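You operate a simulated robot arm through the tools that you are given. There is no shell and no other tool. Be economical: measure what you need, move in short steps, check, and stop when the job is done.

You are at the controls of a simulated two-armed robot. One attempt, no reset.

## Task
Hold the long basket handle on the top of the wooden table steady with one hand and flip the button guard the other way with the other.

The check looks at the end state, three seconds after you hand in, the way a careful person would. Anything else that was tipped, shoved, dropped, spilled or broken makes it a failure.

## Robot
Two 7-joint arms with two-finger parallel grippers on one trunk, on a base that drives. Base frame: it is fixed to the floor where the robot stands at the start and does not move with it; the origin is under the middle of the robot, x ahead of it, y to its left, z up. Units: cm, rad, N and s.
The left shoulder is at the start at [7, 16.3, 112], the right one opposite. With the tool pointing down near the work surface each hand reaches from about 40 to 88 cm from the robot's upright axis, wherever it stands, measured 20 degrees to its own side. Places, roughly: button guard [50, 0, 80]; long basket handle (21x4x4 cm) [50, 0, 80]. Payload 3.43 kg a hand.
The tool frame of a hand sits at the grasp point between the pads (the TCP): z along the fingers, y along the line on which they close. The tips reach 3.4 cm beyond it. The gripper opens to 12.8 cm. The fingers are 2.4 cm wide and 1.2 cm thick; the gripper's body (4.8 by 13 cm) begins 9.6 cm behind the TCP.
Orientation is that of the tool frame in the base frame, as a unit quaternion [w, x, y, z]. With the fingers straight down and closing along the base's y, the tool's x points along the base's -x, its y along +y and its z along -z.

## Interface
- The arms move only by the tool send_rows. It takes "left_increments", "right_increments" or both (then of equal length, played together; a hand with none holds still); each is a list of rows, each a list of 6 numbers: the shift along the tool's x, y, z in units of 25 mm (1.0 is 25 mm), then the turn, a rotation vector about the tool's x, y, z in units of 5 degrees (1.0 is 5 degrees). In form: [[x, y, z, rx, ry, rz], ...]. A call has 1 to 20 rows; each row shifts and turns the commanded pose from where the row before left it, along the tool's axes as they then stand. "left_gripper" and "right_gripper" are, for a hand that has rows, the finger opening in cm, from 0 to 12.8, set as the call begins (left out, the last holds). A call with a number of a shift or a turn outside -1 to 1 is refused whole. A row lasts 0.2 s, in which the tool goes at most 5 cm and 0.15 rad; a call with a longer step from one row to the next is refused whole, and so is a gripper value outside its range. Where a pose cannot be reached the arm comes as near as it can. A force on the tool above 40 N (or 10 N above the force at the start of the call, whichever is more), or a blocked arm, ends the call early, and 0.2 s more pass. The fingers move at their own pace (about 15.3 cm/s each) and stop on an object; they squeeze with about 44 N. The grip force told is the motor's: it shows also when the fingers shut on nothing. Time passes only in rows, and 0.2 s behind the last, so rows that do not move let the fingers close. The reply holds the time, the measured pose of the TCP, the force on the tool along the base axes, the opening and the grip force, in the units named above and with some noise, with the torque about the TCP (base axes, N m) and any sound that the robot's microphone picked up.
- Cameras (640 x 400 px; columns grow to the right, rows downward): "scene" is now at [14.07, 1.59, 135.12]; the picture's right is [0.19, -0.98, 0.00], its down [-0.52, -0.10, -0.85] and it looks along [0.83, 0.16, -0.53] (base axes); focal length 269 px, centre (320, 200). "left" rides on the left gripper at [7.6, 1.1, -16] in its tool frame; the picture's right is [-0.15, 0.99, 0.00], its down [-0.88, -0.13, -0.46] and it looks along [-0.45, -0.07, 0.89] (tool axes); focal length 234 px, centre (320, 200). "right" rides on the right gripper at [7.6, -1.1, -16] in its tool frame; the picture's right is [0.15, 0.99, 0.00], its down [-0.88, 0.13, -0.46] and it looks along [-0.45, 0.07, 0.89] (tool axes); focal length 234 px, centre (320, 200). There is no depth. A picture from a camera that has moved, and an enlarged one, comes with that camera's place and axes in the base frame and with its lens.
- grab_frame(camera): a new picture of that camera. It takes no simulated time.
- slide_trunk(by): slides the trunk up (or, below 0, down) by that many cm; the arms and the scene camera ride with it, the base frame stays. It gives what a move gives, with no picture.
- drive_base(legs): drives the robot by 1 to 6 legs, each [ahead, left, turn to the left] in cm, cm and rad, along the robot's own axes; the way and the turn of a leg run together, so that a leg with both is an arc; at most 150 cm and 3.142 rad a leg. The arms and the cameras ride along, it lands a little off, and it stops where it bumps. It gives what a move gives.
- pan_tilt(pan, tilt): turns the head with the scene camera to pan (to the left, within 1.501 rad either way) and tilt (down, from -0.506 to 1.204), counted from straight ahead of the robot. It gives what a move gives.
- close_up(camera, box): a new picture of the part [left, top, right, bottom] of that camera's present view, enlarged. It takes no simulated time.
- finish_job(): hands the job in; it is judged then, once.

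Work in short steps. Places have to be worked out from the pictures, the camera data and where the tool is seen: move nearer, look again, correct. Check each grasp and each placing, and mend what went wrong. You have 120 turns and 108 pictures in all, those below and enlarged ones among them. Open the grippers and draw the arms clear of the work before you hand the job in, unless the task says otherwise; then end with one line.

The tools are called after "Request:" as name(argument=value, ...) on one line, values as JSON. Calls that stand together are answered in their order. send_rows: Moves the arms, as the interface text tells. Its arguments: {"type":"object","properties":{"left_increments":{"type":"array"},"left_gripper":{"type":"number"},"right_increments":{"type":"array"},"right_gripper":{"type":"number"}},"required":[]} The other tools are called the same way: slide_trunk (by) slides the trunk up or down; drive_base (legs) drives the base; pan_tilt (pan, tilt) turns the head that bears the scene camera; grab_frame (camera) takes a picture; close_up (camera, box) takes an enlarged picture of a part of a camera's view; finish_job () hands the job in.

At the start:

```text
t: 0.0
left_eef_pos: [47.15, 22.26, 118.3]
left_tool_rot: [0.0, 0.001, 1.0, 0.0]
left_contact_force: [0.3, 0.9, 0.3]
left_moment: [-0.02, 0.02, -0.02]
left_opening: 12.78
left_grip_force: 0.0
right_eef_pos: [68.57, -25.75, 116.99]
right_tool_rot: [0.0, 0.0, 1.0, 0.0]
right_contact_force: [-0.7, 0.2, -1.2]
right_moment: [-0.01, -0.04, 0.0]
right_opening: 12.8
right_grip_force: 0.0
trunk travel left (down, up): [-60.0, 34.0]
robot x, y, heading: [0.09, 0.02, 0.0]
head pan, tilt: [0.19, 0.555]
```

scene: 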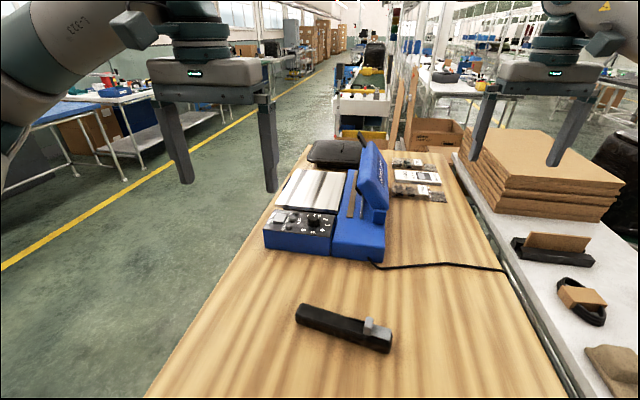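
right: 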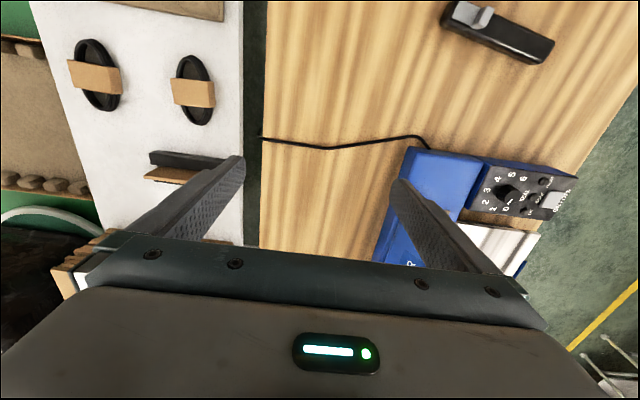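
left: 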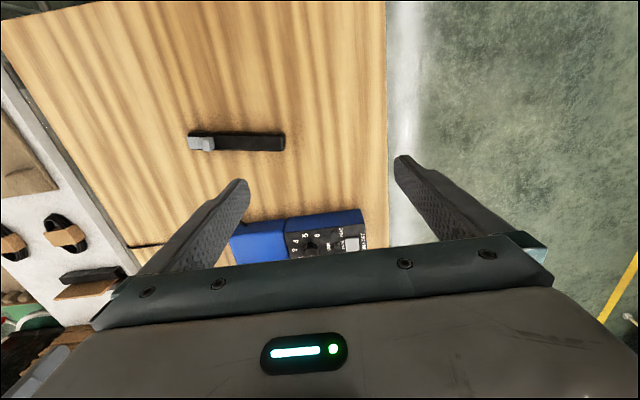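

The black bar with a small grey guard lies on the table near the robot. I take a close-up to see it in detail.

Request:
close_up(camera="scene", box=[270, 280, 420, 374])

Request:
close_up(camera="left", box=[170, 110, 300, 191])

Request:
close_up(camera="right", box=[420, 0, 580, 100])

```text
4.26 times, centred on (345, 327) of scene
camera zoom: at [14.07, 1.59, 135.12], right [0.19, -0.98, 0.0], down [-0.52, -0.1, -0.85], along [0.83, 0.16, -0.53], focal length 1145 px, centre (214, -340)
```

zoom: 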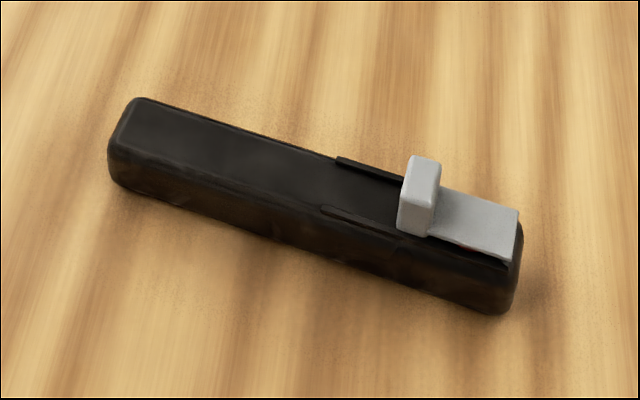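

```text
4.92 times, centred on (235, 150) of left
camera zoom: at [39.64, 23.51, 134.4], right [0.15, 0.99, 0.0], down [0.88, -0.13, 0.46], along [0.45, -0.07, -0.89], focal length 1153 px, centre (738, 444)
```

zoom: 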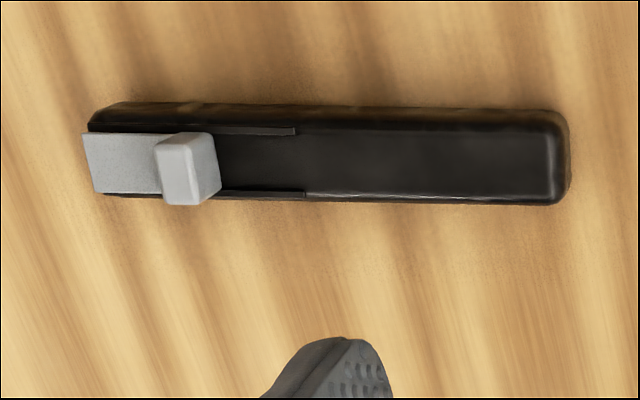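

```text
4.00 times, centred on (500, 50) of right
camera zoom: at [61.01, -26.83, 133.03], right [-0.15, 0.99, 0.0], down [0.88, 0.13, 0.46], along [0.45, 0.07, -0.89], focal length 937 px, centre (-400, 800)
```

zoom: 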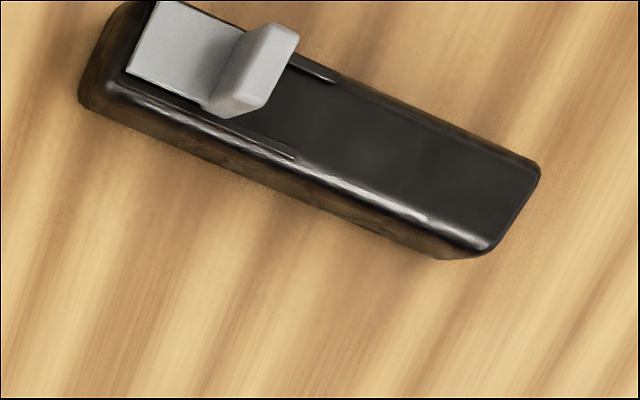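

The guard is a grey slider in rails at the handle's right (−y) end, with its tab at about y=-1. The handle runs from about (47.3,-6.4) to (50.2,13.9), about 8° off base y. I turn both hands so they close across the handle, cameras outward.

Request:
send_rows(left_increments=[[0, 0, 0, 0, 0, 0.983], [0, 0, 0, 0, 0, 0.983], [0, 0, 0, 0, 0, 0.983], [0, 0, 0, 0, 0, 0.983], [0, 0, 0, 0, 0, 0.983], [0, 0, 0, 0, 0, 0.983], [0, 0, 0, 0, 0, 0.983], [0, 0, 0, 0, 0, 0.983], [0, 0, 0, 0, 0, 0.983], [0, 0, 0, 0, 0, 0.983], [0, 0, 0, 0, 0, 0.983], [0, 0, 0, 0, 0, 0.983], [0, 0, 0, 0, 0, 0.983], [0, 0, 0, 0, 0, 0.983], [0, 0, 0, 0, 0, 0.983], [0, 0, 0, 0, 0, 0.983], [0, 0, 0, 0, 0, 0.983], [0, 0, 0, 0, 0, 0.983], [0, 0, 0, 0, 0, 0.983], [0, 0, 0, 0, 0, 0.983]], right_increments=[[0, 0, 0, 0, 0, -0.817], [0, 0, 0, 0, 0, -0.817], [0, 0, 0, 0, 0, -0.817], [0, 0, 0, 0, 0, -0.817], [0, 0, 0, 0, 0, -0.817], [0, 0, 0, 0, 0, -0.817], [0, 0, 0, 0, 0, -0.817], [0, 0, 0, 0, 0, -0.817], [0, 0, 0, 0, 0, -0.817], [0, 0, 0, 0, 0, -0.817], [0, 0, 0, 0, 0, -0.817], [0, 0, 0, 0, 0, -0.817], [0, 0, 0, 0, 0, -0.817], [0, 0, 0, 0, 0, -0.817], [0, 0, 0, 0, 0, -0.817], [0, 0, 0, 0, 0, -0.817], [0, 0, 0, 0, 0, -0.817], [0, 0, 0, 0, 0, -0.817], [0, 0, 0, 0, 0, -0.817], [0, 0, 0, 0, 0, -0.817]])

```text
t: 4.2
left_eef_pos: [37.53, 15.63, 114.97]
left_tool_rot: [0.001, 0.757, 0.653, 0.001]
left_contact_force: [-0.3, 0.3, -1.1]
left_moment: [0.02, 0.03, -0.03]
left_opening: 12.81
left_grip_force: 0.1
left hand out of reach, approached as far as the arm can: row 15, 16, 17, 18, 19, 20
right_eef_pos: [48.04, -13.8, 111.28]
right_tool_rot: [0.001, -0.652, 0.758, 0.0]
right_contact_force: [-0.4, 0.7, 0.0]
right_moment: [-0.01, 0.01, -0.02]
right_opening: 12.81
right_grip_force: 0.1
right hand out of reach, approached as far as the arm can: row 9, 10, 11, 12, 13, 14, 15, 16, 17, 18, 19, 20
trunk travel left (down, up): [-60.0, 34.0]
robot x, y, heading: [0.04, -0.14, 0.001]
head pan, tilt: [0.19, 0.555]
```

Orientation is reached, but the hands drew inward at this height. I lower both to hover heights, left one toward the handle's left half.

Request:
send_rows(left_increments=[[-0.165, 0.64, 0.75, 0, 0, 0], [-0.165, 0.64, 0.75, 0, 0, 0], [-0.165, 0.64, 0.75, 0, 0, 0], [-0.165, 0.64, 0.75, 0, 0, 0], [-0.165, 0.64, 0.75, 0, 0, 0], [-0.165, 0.64, 0.75, 0, 0, 0], [-0.165, 0.64, 0.75, 0, 0, 0], [-0.165, 0.64, 0.75, 0, 0, 0]], right_increments=[[0, 0, 0.6, 0, 0, 0], [0, 0, 0.6, 0, 0, 0], [0, 0, 0.6, 0, 0, 0], [0, 0, 0.6, 0, 0, 0], [0, 0, 0.6, 0, 0, 0], [0, 0, 0.6, 0, 0, 0], [0, 0, 0.6, 0, 0, 0], [0, 0, 0.6, 0, 0, 0]])

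Request:
grab_frame(camera="left")

Request:
grab_frame(camera="right")

Request:
grab_frame(camera="scene")

```text
t: 6.0
left_eef_pos: [42.64, 7.46, 99.6]
left_tool_rot: [0.002, 0.756, 0.655, 0.0]
left_contact_force: [0.1, 0.4, 0.5]
left_moment: [-0.01, 0.01, -0.03]
left_opening: 12.8
left_grip_force: 0.0
left hand out of reach, approached as far as the arm can: row 1, 2, 3, 4, 5, 6, 7, 8
right_eef_pos: [47.99, -13.81, 99.22]
right_tool_rot: [0.001, -0.653, 0.757, 0.0]
right_contact_force: [0.5, -0.1, 0.4]
right_moment: [-0.01, 0.03, 0.04]
right_opening: 12.81
right_grip_force: 0.0
trunk travel left (down, up): [-60.0, 34.0]
robot x, y, heading: [0.14, 0.3, 0.002]
head pan, tilt: [0.19, 0.555]
```

```text
101 pictures are left
camera left: at [44.92, 14.75, 115.7], right [0.96, -0.29, 0.0], down [-0.26, -0.85, 0.46], along [-0.13, -0.44, -0.89], focal length 234 px, centre (320, 200)
```

left: 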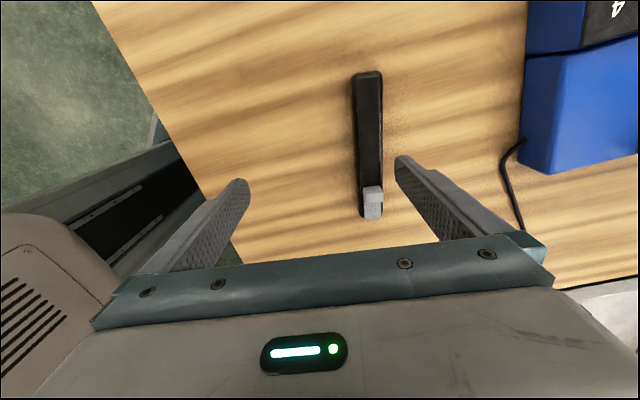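

```text
100 pictures are left
camera right: at [48.15, -21.51, 115.23], right [-1.0, 0.0, 0.0], down [0.0, 0.89, 0.46], along [0.0, 0.46, -0.89], focal length 234 px, centre (320, 200)
```

right: 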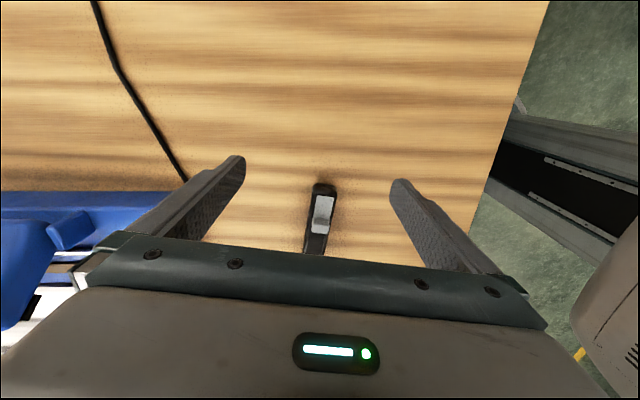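

```text
99 pictures are left
camera scene: at [14.14, 1.54, 135.12], right [0.19, -0.98, 0.0], down [-0.52, -0.1, -0.85], along [0.83, 0.16, -0.53], focal length 269 px, centre (320, 200)
```

scene: 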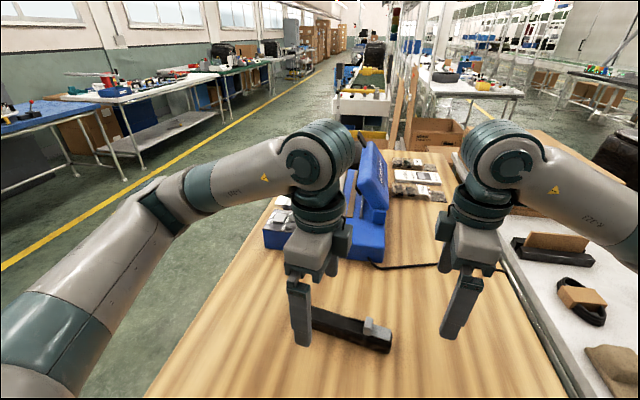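

Left fell short at (42.6,7.5). I move it again toward (49.7,10.5), tilting the top of the hand outward 15° in the first rows; right likewise tilts in place.

Request:
send_rows(left_increments=[[0, 0, 0, 0, -1, 0], [0, 0, 0, 0, -1, 0], [0, 0, 0, 0, -1, 0], [0.3, 0.5, 0, 0, 0, 0], [0.3, 0.5, 0, 0, 0, 0], [0.3, 0.5, 0, 0, 0, 0], [0.3, 0.5, 0, 0, 0, 0], [0.3, 0.5, 0, 0, 0, 0]], right_increments=[[0, 0, 0, 0, -1, 0], [0, 0, 0, 0, -1, 0], [0, 0, 0, 0, -1, 0], [0, 0, 0, 0, 0, 0], [0, 0, 0, 0, 0, 0], [0, 0, 0, 0, 0, 0], [0, 0, 0, 0, 0, 0], [0, 0, 0, 0, 0, 0]])

Request:
grab_frame(camera="left")

Request:
grab_frame(camera="scene")

```text
t: 7.8
left_eef_pos: [40.77, 6.72, 100.04]
left_tool_rot: [0.086, 0.749, 0.649, -0.099]
left_contact_force: [-0.1, 0.1, 0.5]
left_moment: [-0.05, -0.02, -0.03]
left_opening: 12.8
left_grip_force: 0.0
left hand out of reach, approached as far as the arm can: row 1, 2, 3, 4, 5, 6, 7, 8
right_eef_pos: [47.78, -10.91, 99.89]
right_tool_rot: [0.098, -0.649, 0.75, 0.085]
right_contact_force: [0.4, -0.1, 0.2]
right_moment: [-0.01, 0.0, 0.02]
right_opening: 12.81
right_grip_force: 0.1
right hand out of reach, approached as far as the arm can: row 2
trunk travel left (down, up): [-60.0, 34.0]
robot x, y, heading: [0.03, 0.07, -0.005]
head pan, tilt: [0.19, 0.555]
```

```text
98 pictures are left
camera left: at [43.61, 17.95, 113.61], right [0.96, -0.28, 0.04], down [-0.23, -0.71, 0.67], along [-0.16, -0.65, -0.74], focal length 234 px, centre (320, 200)
```

left: 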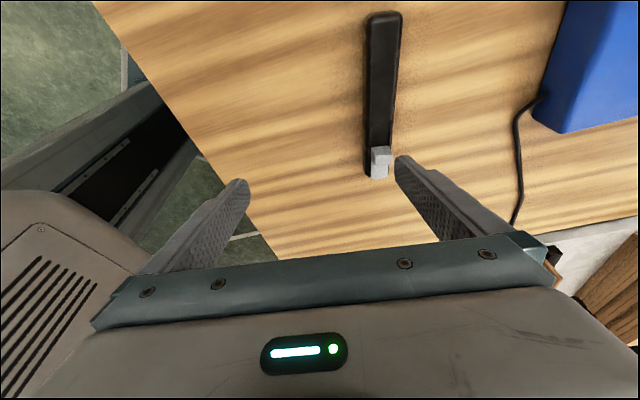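

```text
97 pictures are left
camera scene: at [14.07, 1.58, 135.12], right [0.19, -0.98, 0.0], down [-0.52, -0.1, -0.85], along [0.83, 0.16, -0.53], focal length 269 px, centre (320, 200)
```

scene: 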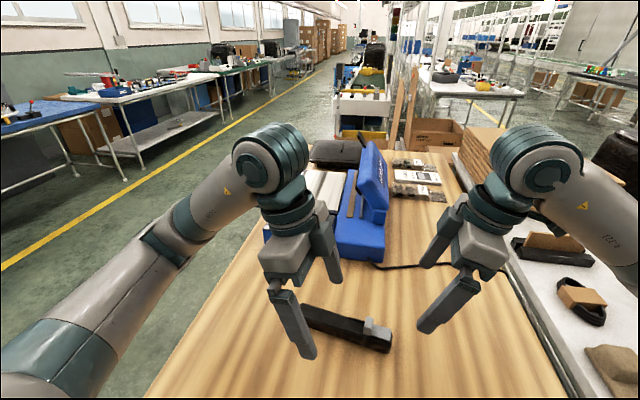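

The left hand cannot reach forward in this wrist orientation, probably a wrist joint limit. I test by turning it back 20° and going forward.

Request:
send_rows(left_increments=[[0, 0, 0, 0, 0, -1], [0, 0, 0, 0, 0, -1], [0, 0, 0, 0, 0, -1], [0, 0, 0, 0, 0, -1], [0, 0.5, 0, 0, 0, 0], [0, 0.5, 0, 0, 0, 0], [0, 0.5, 0, 0, 0, 0], [0, 0.5, 0, 0, 0, 0], [0, 0.5, 0, 0, 0, 0], [0, 0.5, 0, 0, 0, 0]])

```text
t: 10.0
left_eef_pos: [48.17, 8.19, 99.2]
left_tool_rot: [0.067, 0.627, 0.768, -0.113]
left_contact_force: [0.6, 0.4, 0.0]
left_moment: [-0.03, -0.02, -0.02]
left_opening: 12.8
left_grip_force: 0.1
right_eef_pos: [47.8, -10.83, 99.87]
right_tool_rot: [0.099, -0.648, 0.75, 0.086]
right_contact_force: [-1.0, -0.3, -1.0]
right_moment: [-0.02, -0.01, -0.01]
right_opening: 12.78
right_grip_force: 0.0
trunk travel left (down, up): [-60.0, 34.0]
robot x, y, heading: [-0.12, -0.34, 0.001]
head pan, tilt: [0.19, 0.555]
```

At 78° rotation the reach is fine. I try turning on in steps here to see how far it can go.

Request:
send_rows(left_increments=[[0.2, 0.1, 0.5, 0, 0, 0.5], [0.2, 0.1, 0.5, 0, 0, 0.5], [0.2, 0.1, 0, 0, 0, 0.5], [0.2, 0.1, 0, 0, 0, 0.5], [0, 0, 0, 0, 0, 0.5], [0, 0, 0, 0, 0, 0.5], [0, 0, 0, 0, 0, 0.5], [0, 0, 0, 0, 0, 0.5]])

```text
t: 11.8
left_eef_pos: [46.01, 8.68, 98.48]
left_tool_rot: [0.074, 0.674, 0.727, -0.108]
left_contact_force: [0.3, 0.0, -1.2]
left_moment: [-0.01, 0.01, 0.01]
left_opening: 12.82
left_grip_force: 0.1
left hand out of reach, approached as far as the arm can: row 2, 3, 4, 5, 7
right_eef_pos: [47.71, -10.98, 99.96]
right_tool_rot: [0.099, -0.647, 0.751, 0.086]
right_contact_force: [-0.6, 1.1, 0.2]
right_moment: [0.02, -0.02, 0.01]
right_opening: 12.8
right_grip_force: 0.1
trunk travel left (down, up): [-60.0, 34.0]
robot x, y, heading: [-0.05, -0.05, 0.005]
head pan, tilt: [0.19, 0.555]
```

The limit is about 80–85°. Turning the base right by 0.26 rad and shifting left 13.6 cm brings the needed left wrist turn to about 83°, with hands clear above the table.

Request:
drive_base(legs=[[0, 13.6, 0], [0, 0, -0.26]])

Request:
grab_frame(camera="scene")

Request:
grab_frame(camera="left")

Request:
grab_frame(camera="right")

```text
t: 14.0
left_eef_pos: [46.56, 10.13, 98.45]
left_tool_rot: [0.058, 0.762, 0.634, -0.116]
left_contact_force: [-0.4, -0.2, 0.3]
left_moment: [0.05, -0.02, -0.02]
left_opening: 12.78
left_grip_force: 0.0
right_eef_pos: [43.23, -9.28, 99.75]
right_tool_rot: [0.109, -0.545, 0.828, 0.072]
right_contact_force: [0.8, 0.4, -0.3]
right_moment: [-0.03, 0.01, 0.01]
right_opening: 12.81
right_grip_force: 0.1
trunk travel left (down, up): [-60.0, 34.0]
robot x, y, heading: [-0.22, 13.47, -0.263]
head pan, tilt: [0.19, 0.555]
```

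```text
96 pictures are left
camera scene: at [13.89, 11.5, 135.12], right [-0.07, -1.0, 0.0], down [-0.53, 0.04, -0.85], along [0.85, -0.06, -0.53], focal length 269 px, centre (320, 200)
```

scene: 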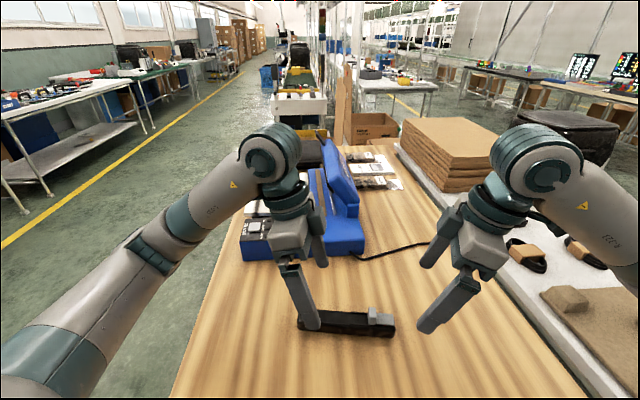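

```text
95 pictures are left
camera left: at [50.67, 21.04, 112.0], right [0.94, -0.33, -0.02], down [-0.23, -0.71, 0.67], along [-0.23, -0.63, -0.74], focal length 234 px, centre (320, 200)
```

left: 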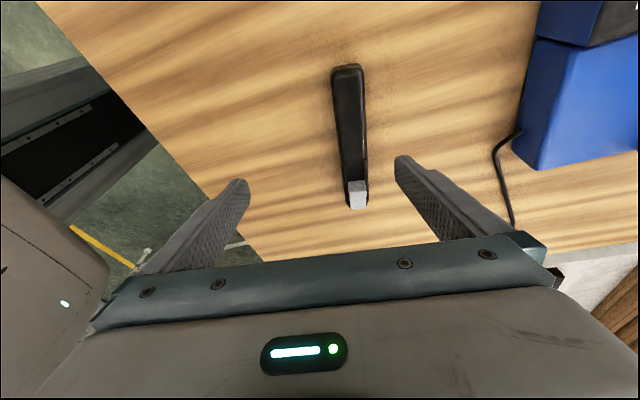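

```text
94 pictures are left
camera right: at [39.75, -20.2, 113.43], right [-0.96, 0.26, -0.04], down [0.17, 0.72, 0.67], along [0.2, 0.64, -0.74], focal length 234 px, centre (320, 200)
```

right: 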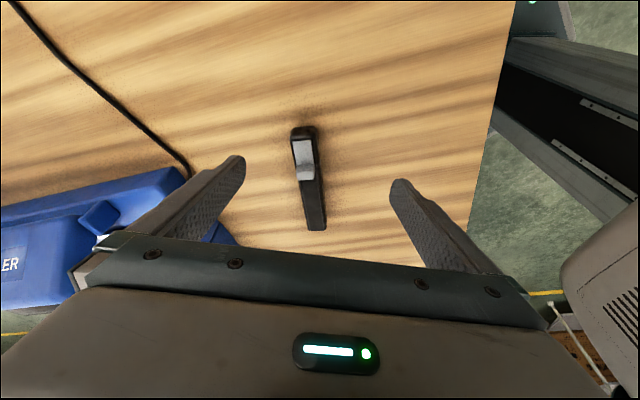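

After the base move the left tool's x axis lies along the handle (≈80°). I fix the small roll and move the left hand to hover over about (50, 10.7).

Request:
send_rows(left_increments=[[0.26, 0.3, 0.61, -0.14, 0, 0], [0.26, 0.3, 0.61, -0.14, 0, 0], [0.26, 0.3, 0.61, -0.14, 0, 0], [0.26, 0.3, 0.61, -0.14, 0, 0], [0.26, 0.3, 0.61, -0.14, 0, 0]], left_gripper=9)

Request:
grab_frame(camera="left")

Request:
grab_frame(camera="scene")

```text
t: 15.2
left_eef_pos: [46.65, 10.28, 97.04]
left_tool_rot: [0.078, 0.76, 0.638, -0.1]
left_contact_force: [0.1, 0.0, 0.1]
left_moment: [0.04, 0.01, 0.01]
left_opening: 9.0
left_grip_force: 0.1
left hand out of reach, approached as far as the arm can: row 1, 2, 3, 4, 5
right_eef_pos: [43.25, -9.17, 99.97]
right_tool_rot: [0.11, -0.544, 0.829, 0.072]
right_contact_force: [0.8, 0.7, 0.6]
right_moment: [0.0, 0.04, -0.01]
right_opening: 12.81
right_grip_force: 0.1
trunk travel left (down, up): [-60.0, 34.0]
robot x, y, heading: [0.22, 13.89, -0.259]
head pan, tilt: [0.19, 0.555]
```

```text
93 pictures are left
camera left: at [49.96, 21.27, 110.7], right [0.95, -0.31, 0.03], down [-0.25, -0.7, 0.66], along [-0.19, -0.64, -0.75], focal length 234 px, centre (320, 200)
```

left: 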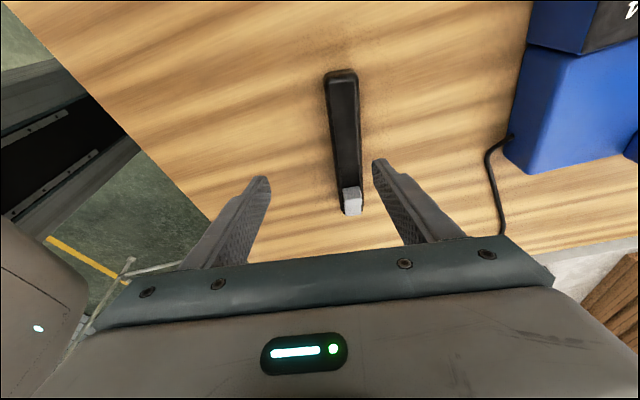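

```text
92 pictures are left
camera scene: at [13.9, 11.56, 135.12], right [-0.07, -1.0, 0.0], down [-0.53, 0.04, -0.85], along [0.85, -0.06, -0.53], focal length 269 px, centre (320, 200)
```

scene: 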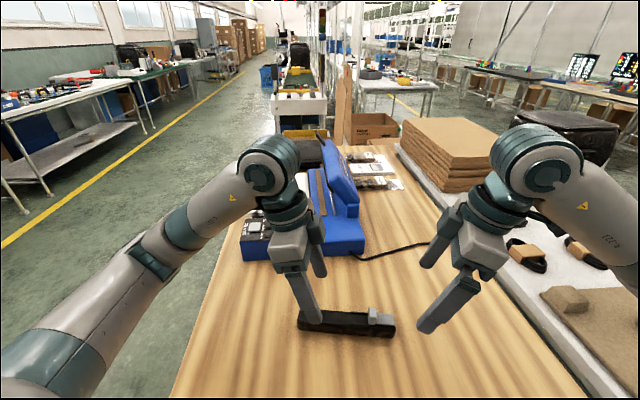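

Reach shrinks with wrist turn (~3°/cm), so moving the base a few cm nearer would help. I look down to see the clearance to the table edge.

Request:
pan_tilt(pan=0.0, tilt=1.2)

Request:
grab_frame(camera="scene")

```text
t: 16.2
left_eef_pos: [46.62, 10.36, 97.08]
left_tool_rot: [0.078, 0.76, 0.637, -0.101]
left_contact_force: [0.2, 0.5, 0.4]
left_moment: [-0.03, 0.0, 0.0]
left_opening: 8.99
left_grip_force: 0.1
right_eef_pos: [43.18, -9.17, 99.87]
right_tool_rot: [0.109, -0.544, 0.829, 0.071]
right_contact_force: [0.5, 0.8, -0.3]
right_moment: [0.0, -0.01, -0.01]
right_opening: 12.77
right_grip_force: 0.0
trunk travel left (down, up): [-60.0, 34.0]
robot x, y, heading: [-0.23, 13.56, -0.261]
head pan, tilt: [0.0, 1.201]
```

```text
91 pictures are left
camera scene: at [10.36, 10.77, 130.26], right [-0.26, -0.97, 0.0], down [-0.9, 0.24, -0.36], along [0.35, -0.09, -0.93], focal length 269 px, centre (320, 200)
```

scene: 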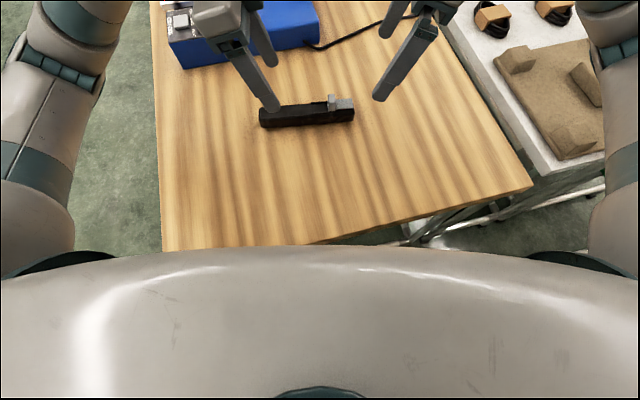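

The base edge clearance is unclear, so I avoid going forward. I test whether simply going lower frees the reach: descend left vertically to z≈90 (tips still above the handle).

Request:
send_rows(left_increments=[[0.175, 0, 0.68, 0, 0, 0], [0.175, 0, 0.68, 0, 0, 0], [0.175, 0, 0.68, 0, 0, 0], [0.175, 0, 0.68, 0, 0, 0], [0, 0.4, 0, 0, 0, 0], [0, 0.4, 0, 0, 0, 0]])

```text
t: 17.6
left_eef_pos: [46.48, 10.32, 96.24]
left_tool_rot: [0.082, 0.759, 0.639, -0.096]
left_contact_force: [1.0, 0.3, 0.2]
left_moment: [-0.02, -0.03, 0.0]
left_opening: 9.0
left_grip_force: 0.1
left hand out of reach, approached as far as the arm can: row 1, 2, 3, 4, 5, 6
right_eef_pos: [43.21, -9.23, 99.83]
right_tool_rot: [0.109, -0.545, 0.828, 0.071]
right_contact_force: [0.6, 0.4, -0.2]
right_moment: [0.0, -0.01, 0.05]
right_opening: 12.81
right_grip_force: 0.0
trunk travel left (down, up): [-60.0, 34.0]
robot x, y, heading: [-0.24, 13.17, -0.265]
head pan, tilt: [0.0, 1.201]
```

Still blocked, so this wrist branch is poor for the left hand. I'll try the other turning direction for it (camera inward): first untilt and turn back, moving the right hand outward for room.

Request:
send_rows(left_increments=[[0, 0, 0, 0, 1, 0], [0, 0, 0, 0, 1, 0], [0, 0, 0, 0, 1, 0], [0, 0, 0, 0, 0, -1], [0, 0, 0, 0, 0, -1], [0, 0, 0, 0, 0, -1], [0, 0, 0, 0, 0, -1], [0, 0, 0, 0, 0, -1], [0, 0, 0, 0, 0, -1], [0, 0, 0, 0, 0, -1], [0, 0, 0, 0, 0, -1], [0, 0, 0, 0, 0, -1], [0, 0, 0, 0, 0, -1], [0, 0, 0, 0, 0, -1], [0, 0, 0, 0, 0, -1], [0, 0, 0, 0, 0, -1], [0, 0, 0, 0, 0, -1], [0, 0, 0, 0, 0, -1], [0, 0, 0, 0, 0, -1], [0, 0, 0, 0, 0, -1]], right_increments=[[0.6, 0, 0, 0, 0, 0], [0.6, 0, 0, 0, 0, 0], [0.6, 0, 0, 0, 0, 0], [0.6, 0, 0, 0, 0, 0], [0, 0, 0, 0, 0, 0], [0, 0, 0, 0, 0, 0], [0, 0, 0, 0, 0, 0], [0, 0, 0, 0, 0, 0], [0, 0, 0, 0, 0, 0], [0, 0, 0, 0, 0, 0], [0, 0, 0, 0, 0, 0], [0, 0, 0, 0, 0, 0], [0, 0, 0, 0, 0, 0], [0, 0, 0, 0, 0, 0], [0, 0, 0, 0, 0, 0], [0, 0, 0, 0, 0, 0], [0, 0, 0, 0, 0, 0], [0, 0, 0, 0, 0, 0], [0, 0, 0, 0, 0, 0], [0, 0, 0, 0, 0, 0]])

Request:
send_rows(left_increments=[[0, 0, 0, 0, 0, -1], [0, 0, 0, 0, 0, -1], [0, 0, 0, 0, 0, -1], [0, 0, 0, 0, 0, -1], [0, 0, 0, 0, 0, -1], [0, 0, 0, 0, 0, -1], [0, 0, 0, 0, 0, -1], [0, 0, 0, 0, 0, -1], [0, 0, 0, 0, 0, -1], [0, 0, 0, 0, 0, -1], [0, 0, 0, 0, 0, -1], [0, 0, 0, 0, 0, -1], [0, 0, 0, 0, 0, -1], [0, 0, 0, 0, 0, -1], [0, 0, 0, 0, 0, -1], [0, 0, 0, 0, 0, -1]])

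```text
t: 21.8
left_eef_pos: [46.63, 10.16, 96.19]
left_tool_rot: [0.001, 0.13, 0.991, 0.003]
left_contact_force: [-0.1, -0.4, -0.7]
left_moment: [-0.03, 0.04, 0.02]
left_opening: 9.0
left_grip_force: 0.0
right_eef_pos: [40.02, -12.64, 99.11]
right_tool_rot: [0.109, -0.544, 0.829, 0.072]
right_contact_force: [-0.2, 0.7, -0.2]
right_moment: [0.04, -0.01, -0.02]
right_opening: 12.81
right_grip_force: 0.1
right hand out of reach, approached as far as the arm can: row 2, 3, 4
trunk travel left (down, up): [-60.0, 34.0]
robot x, y, heading: [0.16, 13.77, -0.257]
head pan, tilt: [0.0, 1.201]
```

```text
t: 25.2
left_eef_pos: [46.54, 10.19, 96.33]
left_tool_rot: [0.003, -0.538, 0.843, 0.002]
left_contact_force: [0.2, 0.3, 0.4]
left_moment: [0.01, 0.02, -0.02]
left_opening: 9.0
left_grip_force: 0.1
right_eef_pos: [39.89, -12.65, 99.06]
right_tool_rot: [0.108, -0.544, 0.829, 0.072]
right_contact_force: [0.1, 0.5, 0.1]
right_moment: [-0.01, 0.0, 0.01]
right_opening: 12.82
right_grip_force: 0.0
trunk travel left (down, up): [-60.0, 34.0]
robot x, y, heading: [-0.08, 13.77, -0.26]
head pan, tilt: [0.0, 1.201]
```

That branch is free (rel. 80° without a limit). I turn the base back to square and shift right, so both hands get about the same easy wrist angle.

Request:
drive_base(legs=[[0, 0, 0.26], [0, -11, 0]])

Request:
pan_tilt(pan=0.0, tilt=0.9)

Request:
grab_frame(camera="scene")

```text
t: 27.3
left_eef_pos: [45.79, 11.35, 96.4]
left_tool_rot: [0.003, -0.643, 0.766, 0.002]
left_contact_force: [-0.4, -0.4, -1.6]
left_moment: [0.05, 0.02, 0.05]
left_opening: 9.03
left_grip_force: 0.0
right_eef_pos: [45.38, -12.35, 99.1]
right_tool_rot: [0.099, -0.647, 0.751, 0.085]
right_contact_force: [0.4, 0.0, 0.7]
right_moment: [0.03, -0.03, 0.01]
right_opening: 12.81
right_grip_force: 0.1
trunk travel left (down, up): [-60.0, 34.0]
robot x, y, heading: [-0.23, 2.57, 0.006]
head pan, tilt: [0.0, 1.201]
```

```text
t: 28.1
left_eef_pos: [45.87, 11.51, 96.18]
left_tool_rot: [0.002, -0.643, 0.766, 0.002]
left_contact_force: [-0.8, 0.5, -0.1]
left_moment: [0.0, 0.01, 0.01]
left_opening: 9.03
left_grip_force: 0.1
right_eef_pos: [45.45, -12.47, 99.21]
right_tool_rot: [0.099, -0.647, 0.751, 0.086]
right_contact_force: [-0.4, -0.5, -0.6]
right_moment: [0.0, 0.01, -0.01]
right_opening: 12.79
right_grip_force: 0.1
trunk travel left (down, up): [-60.0, 34.0]
robot x, y, heading: [-0.16, 2.46, 0.006]
head pan, tilt: [0.0, 0.901]
```

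```text
90 pictures are left
camera scene: at [12.7, 2.58, 132.23], right [0.0, -1.0, 0.0], down [-0.78, 0.0, -0.62], along [0.62, 0.0, -0.78], focal length 269 px, centre (320, 200)
```

scene: 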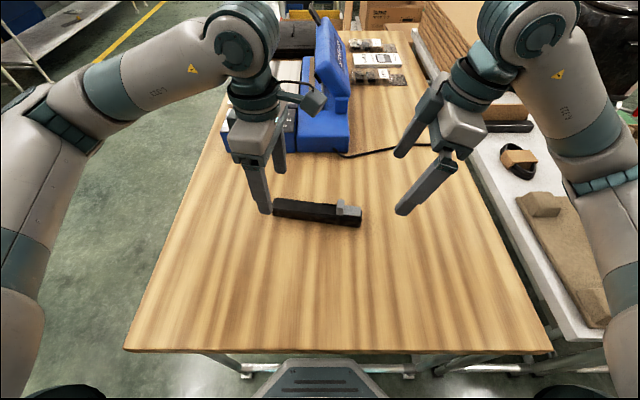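

Left yaw is 80°, square to the handle. I tilt it 15° outward and move to hover at about (50, 10.7, 90).

Request:
send_rows(left_increments=[[0, 0, 0, 0, 1, 0], [0, 0, 0, 0, 1, 0], [0, 0, 0, 0, 1, 0], [-0.148, -0.418, 0.58, 0, 0, 0], [-0.148, -0.418, 0.58, 0, 0, 0], [-0.148, -0.418, 0.58, 0, 0, 0], [-0.148, -0.418, 0.58, 0, 0, 0], [0, 0, 0, 0, 0, 0]])

Request:
grab_frame(camera="scene")

Request:
grab_frame(camera="left")

```text
t: 29.9
left_eef_pos: [49.89, 10.73, 90.26]
left_tool_rot: [-0.098, -0.637, 0.76, -0.081]
left_contact_force: [0.3, -0.2, -0.9]
left_moment: [-0.02, -0.02, 0.02]
left_opening: 9.01
left_grip_force: 0.0
right_eef_pos: [45.47, -12.38, 99.27]
right_tool_rot: [0.098, -0.647, 0.751, 0.086]
right_contact_force: [0.5, -0.8, 0.9]
right_moment: [0.0, 0.0, -0.04]
right_opening: 12.79
right_grip_force: 0.1
trunk travel left (down, up): [-60.0, 34.0]
robot x, y, heading: [-0.05, 2.73, 0.003]
head pan, tilt: [0.0, 0.901]
```

```text
89 pictures are left
camera scene: at [12.68, 2.54, 132.24], right [0.0, -1.0, 0.0], down [-0.78, 0.0, -0.62], along [0.62, 0.0, -0.78], focal length 269 px, centre (320, 200)
```

scene: 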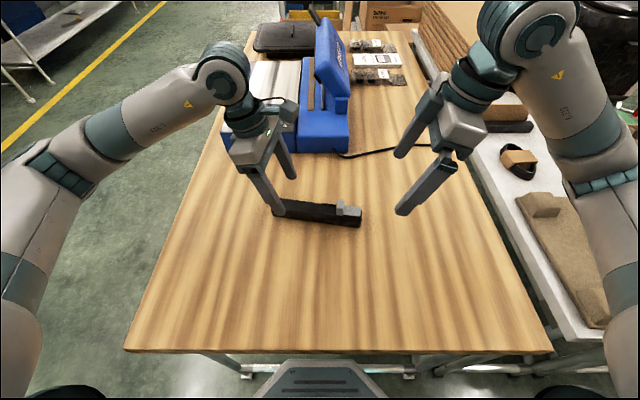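

```text
88 pictures are left
camera left: at [48.37, 7.7, 107.7], right [-0.95, 0.31, -0.04], down [0.3, 0.93, 0.22], along [0.1, 0.2, -0.97], focal length 234 px, centre (320, 200)
```

left: 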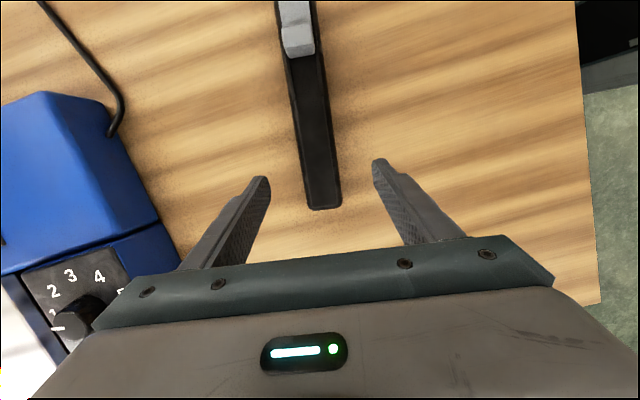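

The handle is centred between the left fingers. I descend vertically to z≈84.5, leaving it open.

Request:
send_rows(left_increments=[[-0.15, 0, 0.56, 0, 0, 0], [-0.15, 0, 0.56, 0, 0, 0], [-0.15, 0, 0.56, 0, 0, 0], [-0.15, 0, 0.56, 0, 0, 0]])

Request:
grab_frame(camera="left")

Request:
close_up(camera="scene", box=[220, 150, 380, 250])

```text
t: 30.9
left_eef_pos: [49.93, 10.74, 84.63]
left_tool_rot: [-0.097, -0.638, 0.76, -0.081]
left_contact_force: [0.6, 0.3, 0.2]
left_moment: [0.0, 0.02, -0.01]
left_opening: 8.99
left_grip_force: 0.1
right_eef_pos: [45.32, -12.36, 99.11]
right_tool_rot: [0.098, -0.647, 0.751, 0.086]
right_contact_force: [0.5, 0.0, -0.1]
right_moment: [-0.03, 0.02, -0.03]
right_opening: 12.81
right_grip_force: 0.0
trunk travel left (down, up): [-60.0, 34.0]
robot x, y, heading: [-0.09, 2.6, 0.001]
head pan, tilt: [0.0, 0.901]
```

```text
87 pictures are left
camera left: at [48.36, 7.76, 101.92], right [-0.95, 0.31, -0.04], down [0.3, 0.93, 0.22], along [0.1, 0.2, -0.98], focal length 234 px, centre (320, 200)
```

left: 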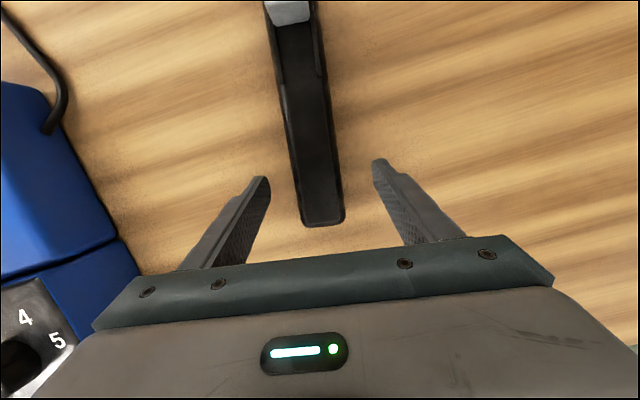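

```text
4.00 times, centred on (300, 200) of scene
camera zoom: at [12.72, 2.56, 132.23], right [0.0, -1.0, 0.0], down [-0.78, 0.0, -0.62], along [0.62, 0.0, -0.78], focal length 1077 px, centre (400, 200)
```

zoom: 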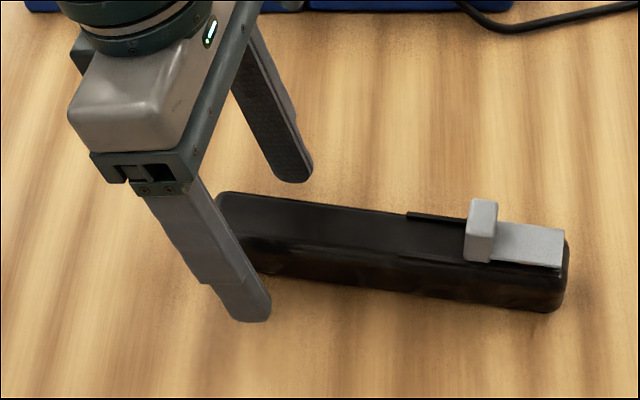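

The handle centre is ~0.3 cm forward of the TCP line, so I nudge that way and close.

Request:
send_rows(left_increments=[[0, -0.12, 0, 0, 0, 0]])

Request:
send_rows(left_increments=[[0, 0, 0, 0, 0, 0], [0, 0, 0, 0, 0, 0], [0, 0, 0, 0, 0, 0], [0, 0, 0, 0, 0, 0]], left_gripper=3)

Request:
close_up(camera="scene", box=[220, 150, 380, 250])

Request:
grab_frame(camera="right")

```text
t: 31.3
left_eef_pos: [50.36, 10.72, 84.52]
left_tool_rot: [-0.097, -0.637, 0.76, -0.082]
left_contact_force: [-0.1, 1.1, -0.1]
left_moment: [0.0, 0.01, 0.02]
left_opening: 9.01
left_grip_force: 0.0
right_eef_pos: [45.4, -12.42, 99.21]
right_tool_rot: [0.098, -0.647, 0.751, 0.086]
right_contact_force: [0.3, -0.3, -0.2]
right_moment: [0.0, 0.0, 0.02]
right_opening: 12.83
right_grip_force: 0.0
trunk travel left (down, up): [-60.0, 34.0]
robot x, y, heading: [0.02, 2.7, 0.005]
head pan, tilt: [0.0, 0.901]
```

```text
t: 32.3
left_eef_pos: [50.13, 10.67, 84.49]
left_tool_rot: [-0.097, -0.638, 0.76, -0.082]
left_contact_force: [0.7, 1.0, 0.7]
left_moment: [0.15, 0.04, 0.04]
left_opening: 3.91
left_grip_force: 44.6
right_eef_pos: [45.46, -12.39, 99.21]
right_tool_rot: [0.098, -0.648, 0.75, 0.086]
right_contact_force: [-0.8, 0.2, 0.3]
right_moment: [0.01, -0.01, 0.0]
right_opening: 12.8
right_grip_force: 0.1
trunk travel left (down, up): [-60.0, 34.0]
robot x, y, heading: [0.1, 2.3, 0.003]
head pan, tilt: [0.0, 0.901]
```

```text
4.00 times, centred on (300, 200) of scene
camera zoom: at [12.7, 2.54, 132.23], right [0.0, -1.0, 0.0], down [-0.78, 0.0, -0.62], along [0.62, 0.0, -0.78], focal length 1077 px, centre (400, 200)
```

zoom: 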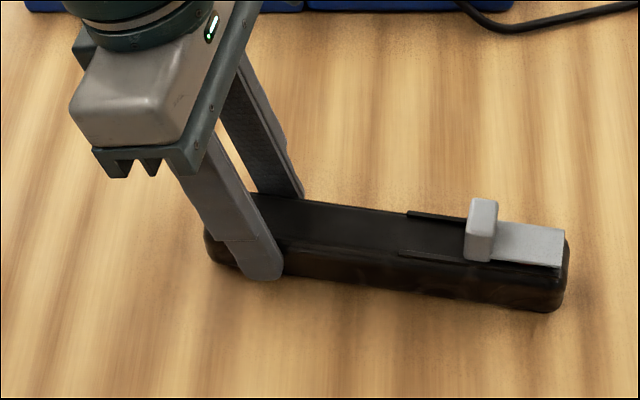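

```text
84 pictures are left
camera right: at [44.9, -23.87, 112.69], right [-1.0, 0.01, -0.04], down [-0.02, 0.74, 0.67], along [0.03, 0.67, -0.74], focal length 234 px, centre (320, 200)
```

right: 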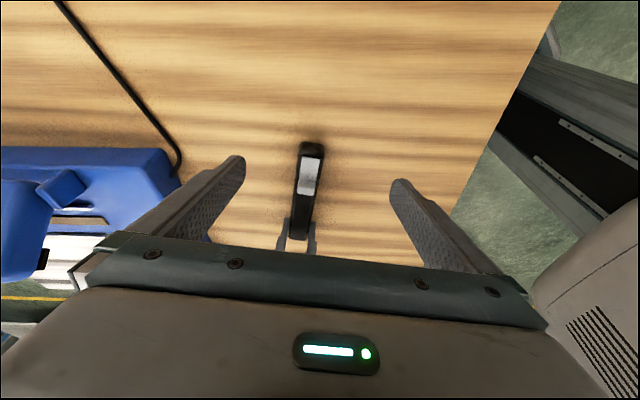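

The handle is firmly held (3.9 cm, 44 N) and has not moved. The guard's tab outer face is at about y=-2.5, with rails ending at y≈+2.2. I close the right fingers and bring them to a hover behind the tab.

Request:
send_rows(right_increments=[[-0.326, -0.1, 0.684, 0, 0, 0], [-0.326, -0.1, 0.684, 0, 0, 0], [-0.326, -0.1, 0.684, 0, 0, 0], [-0.326, -0.1, 0.684, 0, 0, 0], [-0.326, -0.1, 0.684, 0, 0, 0], [0, 0, 0, 0, 0, 0]], right_gripper=0)

Request:
grab_frame(camera="right")

Request:
close_up(camera="scene", box=[260, 140, 420, 240])

Request:
close_up(camera="left", box=[220, 0, 380, 100])

```text
t: 33.7
left_eef_pos: [50.25, 10.59, 84.58]
left_tool_rot: [-0.097, -0.638, 0.76, -0.082]
left_contact_force: [-1.2, -0.3, -0.1]
left_moment: [-0.07, 0.06, 0.02]
left_opening: 3.94
left_grip_force: 44.1
right_eef_pos: [46.06, -9.28, 95.72]
right_tool_rot: [0.098, -0.645, 0.753, 0.086]
right_contact_force: [0.2, -0.3, 0.0]
right_moment: [0.0, 0.0, 0.02]
right_opening: 0.01
right_grip_force: 33.1
right hand out of reach, approached as far as the arm can: row 2, 3, 4, 5
trunk travel left (down, up): [-60.0, 34.0]
robot x, y, heading: [0.05, 2.81, 0.002]
head pan, tilt: [0.0, 0.901]
```

```text
83 pictures are left
camera right: at [45.56, -20.75, 109.24], right [-1.0, 0.01, -0.04], down [-0.02, 0.75, 0.67], along [0.03, 0.67, -0.74], focal length 234 px, centre (320, 200)
```

right: 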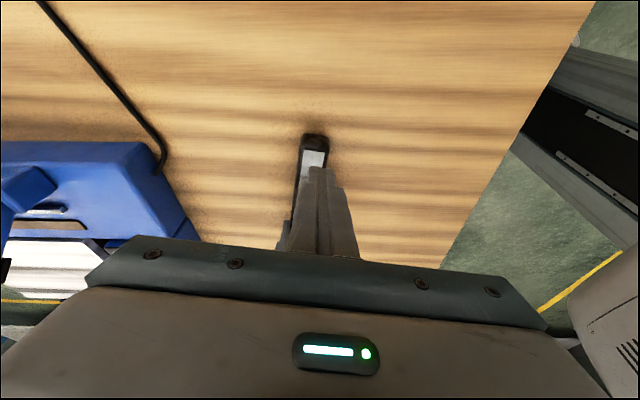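

```text
4.00 times, centred on (340, 190) of scene
camera zoom: at [12.7, 2.53, 132.23], right [0.0, -1.0, 0.0], down [-0.78, 0.0, -0.62], along [0.62, 0.0, -0.78], focal length 1077 px, centre (240, 240)
```

zoom: 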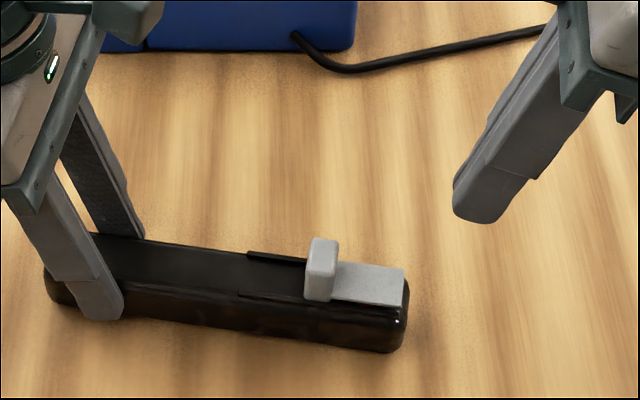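

```text
4.00 times, centred on (300, 50) of left
camera zoom: at [48.64, 7.71, 101.95], right [-0.95, 0.31, -0.04], down [0.3, 0.93, 0.22], along [0.1, 0.2, -0.98], focal length 937 px, centre (400, 800)
```

zoom: 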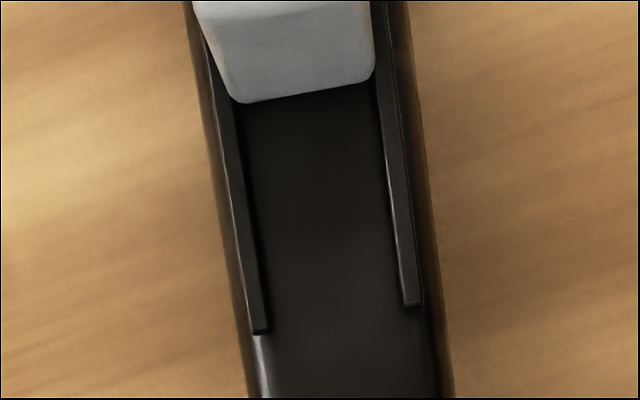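

The right arm meets its wrist limit here. A near-neutral wrist (closing along the handle) suffices for pushing, so I untilt and turn the right hand to that yaw, then tilt it 15° outward.

Request:
send_rows(right_increments=[[0.4, 0, 0, 0, 1, 0], [0.4, 0, 0, 0, 1, 0], [0.4, 0, 0, 0, 1, 0], [0, 0, 0, 0, 0, 1], [0, 0, 0, 0, 0, 1], [0, 0, 0, 0, 0, 1], [0, 0, 0, 0, 0, 1], [0, 0, 0, 0, 0, 1], [0, 0, 0, 0, 0, 1], [0, 0, 0, 0, 0, 1], [0, 0, 0, 0, 0, 1], [0, 0, 0, 0, 0, 1], [0, 0, 0, 0, 0, 1], [0, 0, 0, 0, 0, 1], [0, 0, 0, 0, 0, 1], [0, 0, 0, 0, 0, 1], [0, 0, 0, 0, 0, 1], [0, 0, 0, 0, 0, 1], [0, 0, 0, 0, 0, 1], [0, 0, 0, 0, 0, 1]])

Request:
send_rows(right_increments=[[0, 0, 0, 0, 0, 1], [0, 0, 0, 0, 0, 0.3], [0, 0, 0, -1, 0, 0], [0, 0, 0, -1, 0, 0], [0, 0, 0, -1, 0, 0]])

Request:
grab_frame(camera="scene")

Request:
grab_frame(camera="right")

```text
t: 37.9
left_eef_pos: [50.23, 10.84, 84.55]
left_tool_rot: [-0.097, -0.638, 0.76, -0.082]
left_contact_force: [0.5, 0.9, 1.1]
left_moment: [0.01, 0.01, 0.0]
left_opening: 3.92
left_grip_force: 43.8
right_eef_pos: [45.65, -12.16, 95.1]
right_tool_rot: [-0.001, 0.031, 1.0, 0.0]
right_contact_force: [-0.8, -0.5, 0.2]
right_moment: [-0.01, 0.02, 0.0]
right_opening: 0.0
right_grip_force: 33.0
trunk travel left (down, up): [-60.0, 34.0]
robot x, y, heading: [-0.08, 2.41, 0.0]
head pan, tilt: [0.0, 0.901]
```

```text
t: 39.1
left_eef_pos: [50.3, 10.72, 84.51]
left_tool_rot: [-0.097, -0.637, 0.76, -0.081]
left_contact_force: [-0.5, -0.9, 0.5]
left_moment: [-0.25, 0.05, -0.05]
left_opening: 3.9
left_grip_force: 44.2
right_eef_pos: [45.78, -12.16, 95.15]
right_tool_rot: [0.01, 0.086, 0.988, 0.131]
right_contact_force: [0.0, 0.0, -0.2]
right_moment: [0.02, 0.02, -0.01]
right_opening: 0.0
right_grip_force: 33.2
trunk travel left (down, up): [-60.0, 34.0]
robot x, y, heading: [-0.22, 2.75, 0.002]
head pan, tilt: [0.0, 0.901]
```

```text
80 pictures are left
camera scene: at [12.68, 2.48, 132.24], right [0.0, -1.0, 0.0], down [-0.78, 0.0, -0.62], along [0.62, 0.0, -0.78], focal length 269 px, centre (320, 200)
```

scene: 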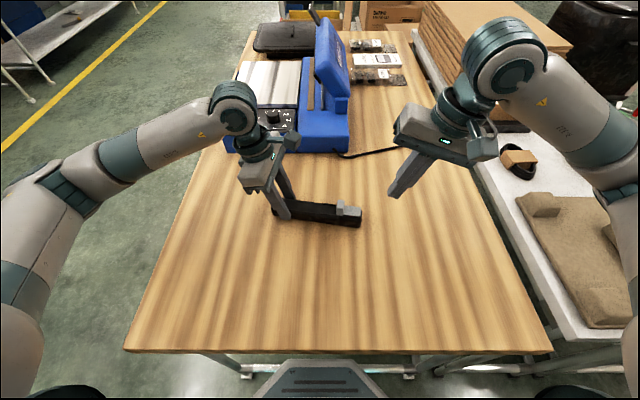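

```text
79 pictures are left
camera right: at [37.37, -16.04, 110.4], right [0.02, 0.97, 0.26], down [0.87, -0.15, 0.47], along [0.49, 0.21, -0.84], focal length 234 px, centre (320, 200)
```

right: 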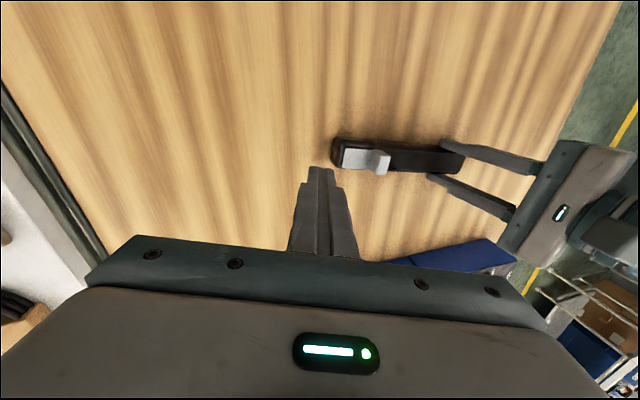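

Orientation is good. I bring the closed right fingers to a hover just outboard of the tab, above the plate.

Request:
send_rows(right_increments=[[-0.066, 0.54, 0.576, 0, 0, 0], [-0.066, 0.54, 0.576, 0, 0, 0], [-0.066, 0.54, 0.576, 0, 0, 0], [-0.066, 0.54, 0.576, 0, 0, 0], [0, 0, 0, 0, 0, 0]])

Request:
grab_frame(camera="scene")

Request:
close_up(camera="right", box=[250, 100, 410, 200])

Request:
close_up(camera="scene", box=[280, 150, 400, 225])

```text
t: 40.3
left_eef_pos: [50.21, 10.7, 84.57]
left_tool_rot: [-0.097, -0.638, 0.76, -0.082]
left_contact_force: [-0.3, -0.9, 0.7]
left_moment: [0.17, 0.03, -0.02]
left_opening: 3.95
left_grip_force: 44.0
right_eef_pos: [47.49, -5.72, 91.06]
right_tool_rot: [0.01, 0.086, 0.988, 0.13]
right_contact_force: [0.3, -0.4, -0.4]
right_moment: [-0.01, 0.02, -0.01]
right_opening: 0.0
right_grip_force: 32.5
trunk travel left (down, up): [-60.0, 34.0]
robot x, y, heading: [-0.35, 2.43, 0.003]
head pan, tilt: [0.0, 0.901]
```

```text
78 pictures are left
camera scene: at [12.7, 2.54, 132.23], right [0.0, -1.0, 0.0], down [-0.78, 0.0, -0.62], along [0.62, 0.0, -0.78], focal length 269 px, centre (320, 200)
```

scene: 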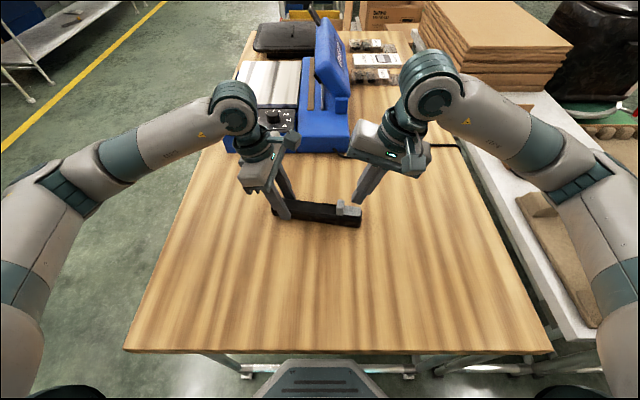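

```text
4.00 times, centred on (330, 150) of right
camera zoom: at [39.2, -9.48, 106.19], right [0.02, 0.97, 0.26], down [0.87, -0.14, 0.47], along [0.49, 0.21, -0.84], focal length 937 px, centre (280, 400)
```

zoom: 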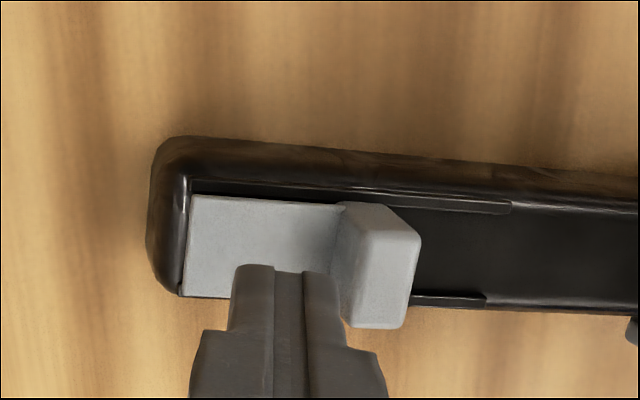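

```text
5.33 times, centred on (340, 188) of scene
camera zoom: at [12.7, 2.54, 132.23], right [0.0, -1.0, 0.0], down [-0.78, 0.0, -0.62], along [0.62, 0.0, -0.78], focal length 1436 px, centre (213, 267)
```

zoom: 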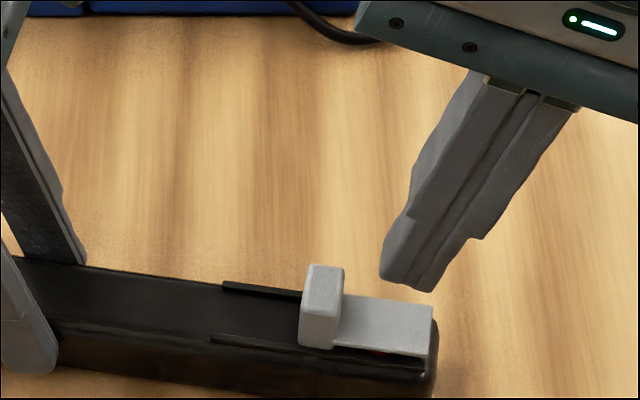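

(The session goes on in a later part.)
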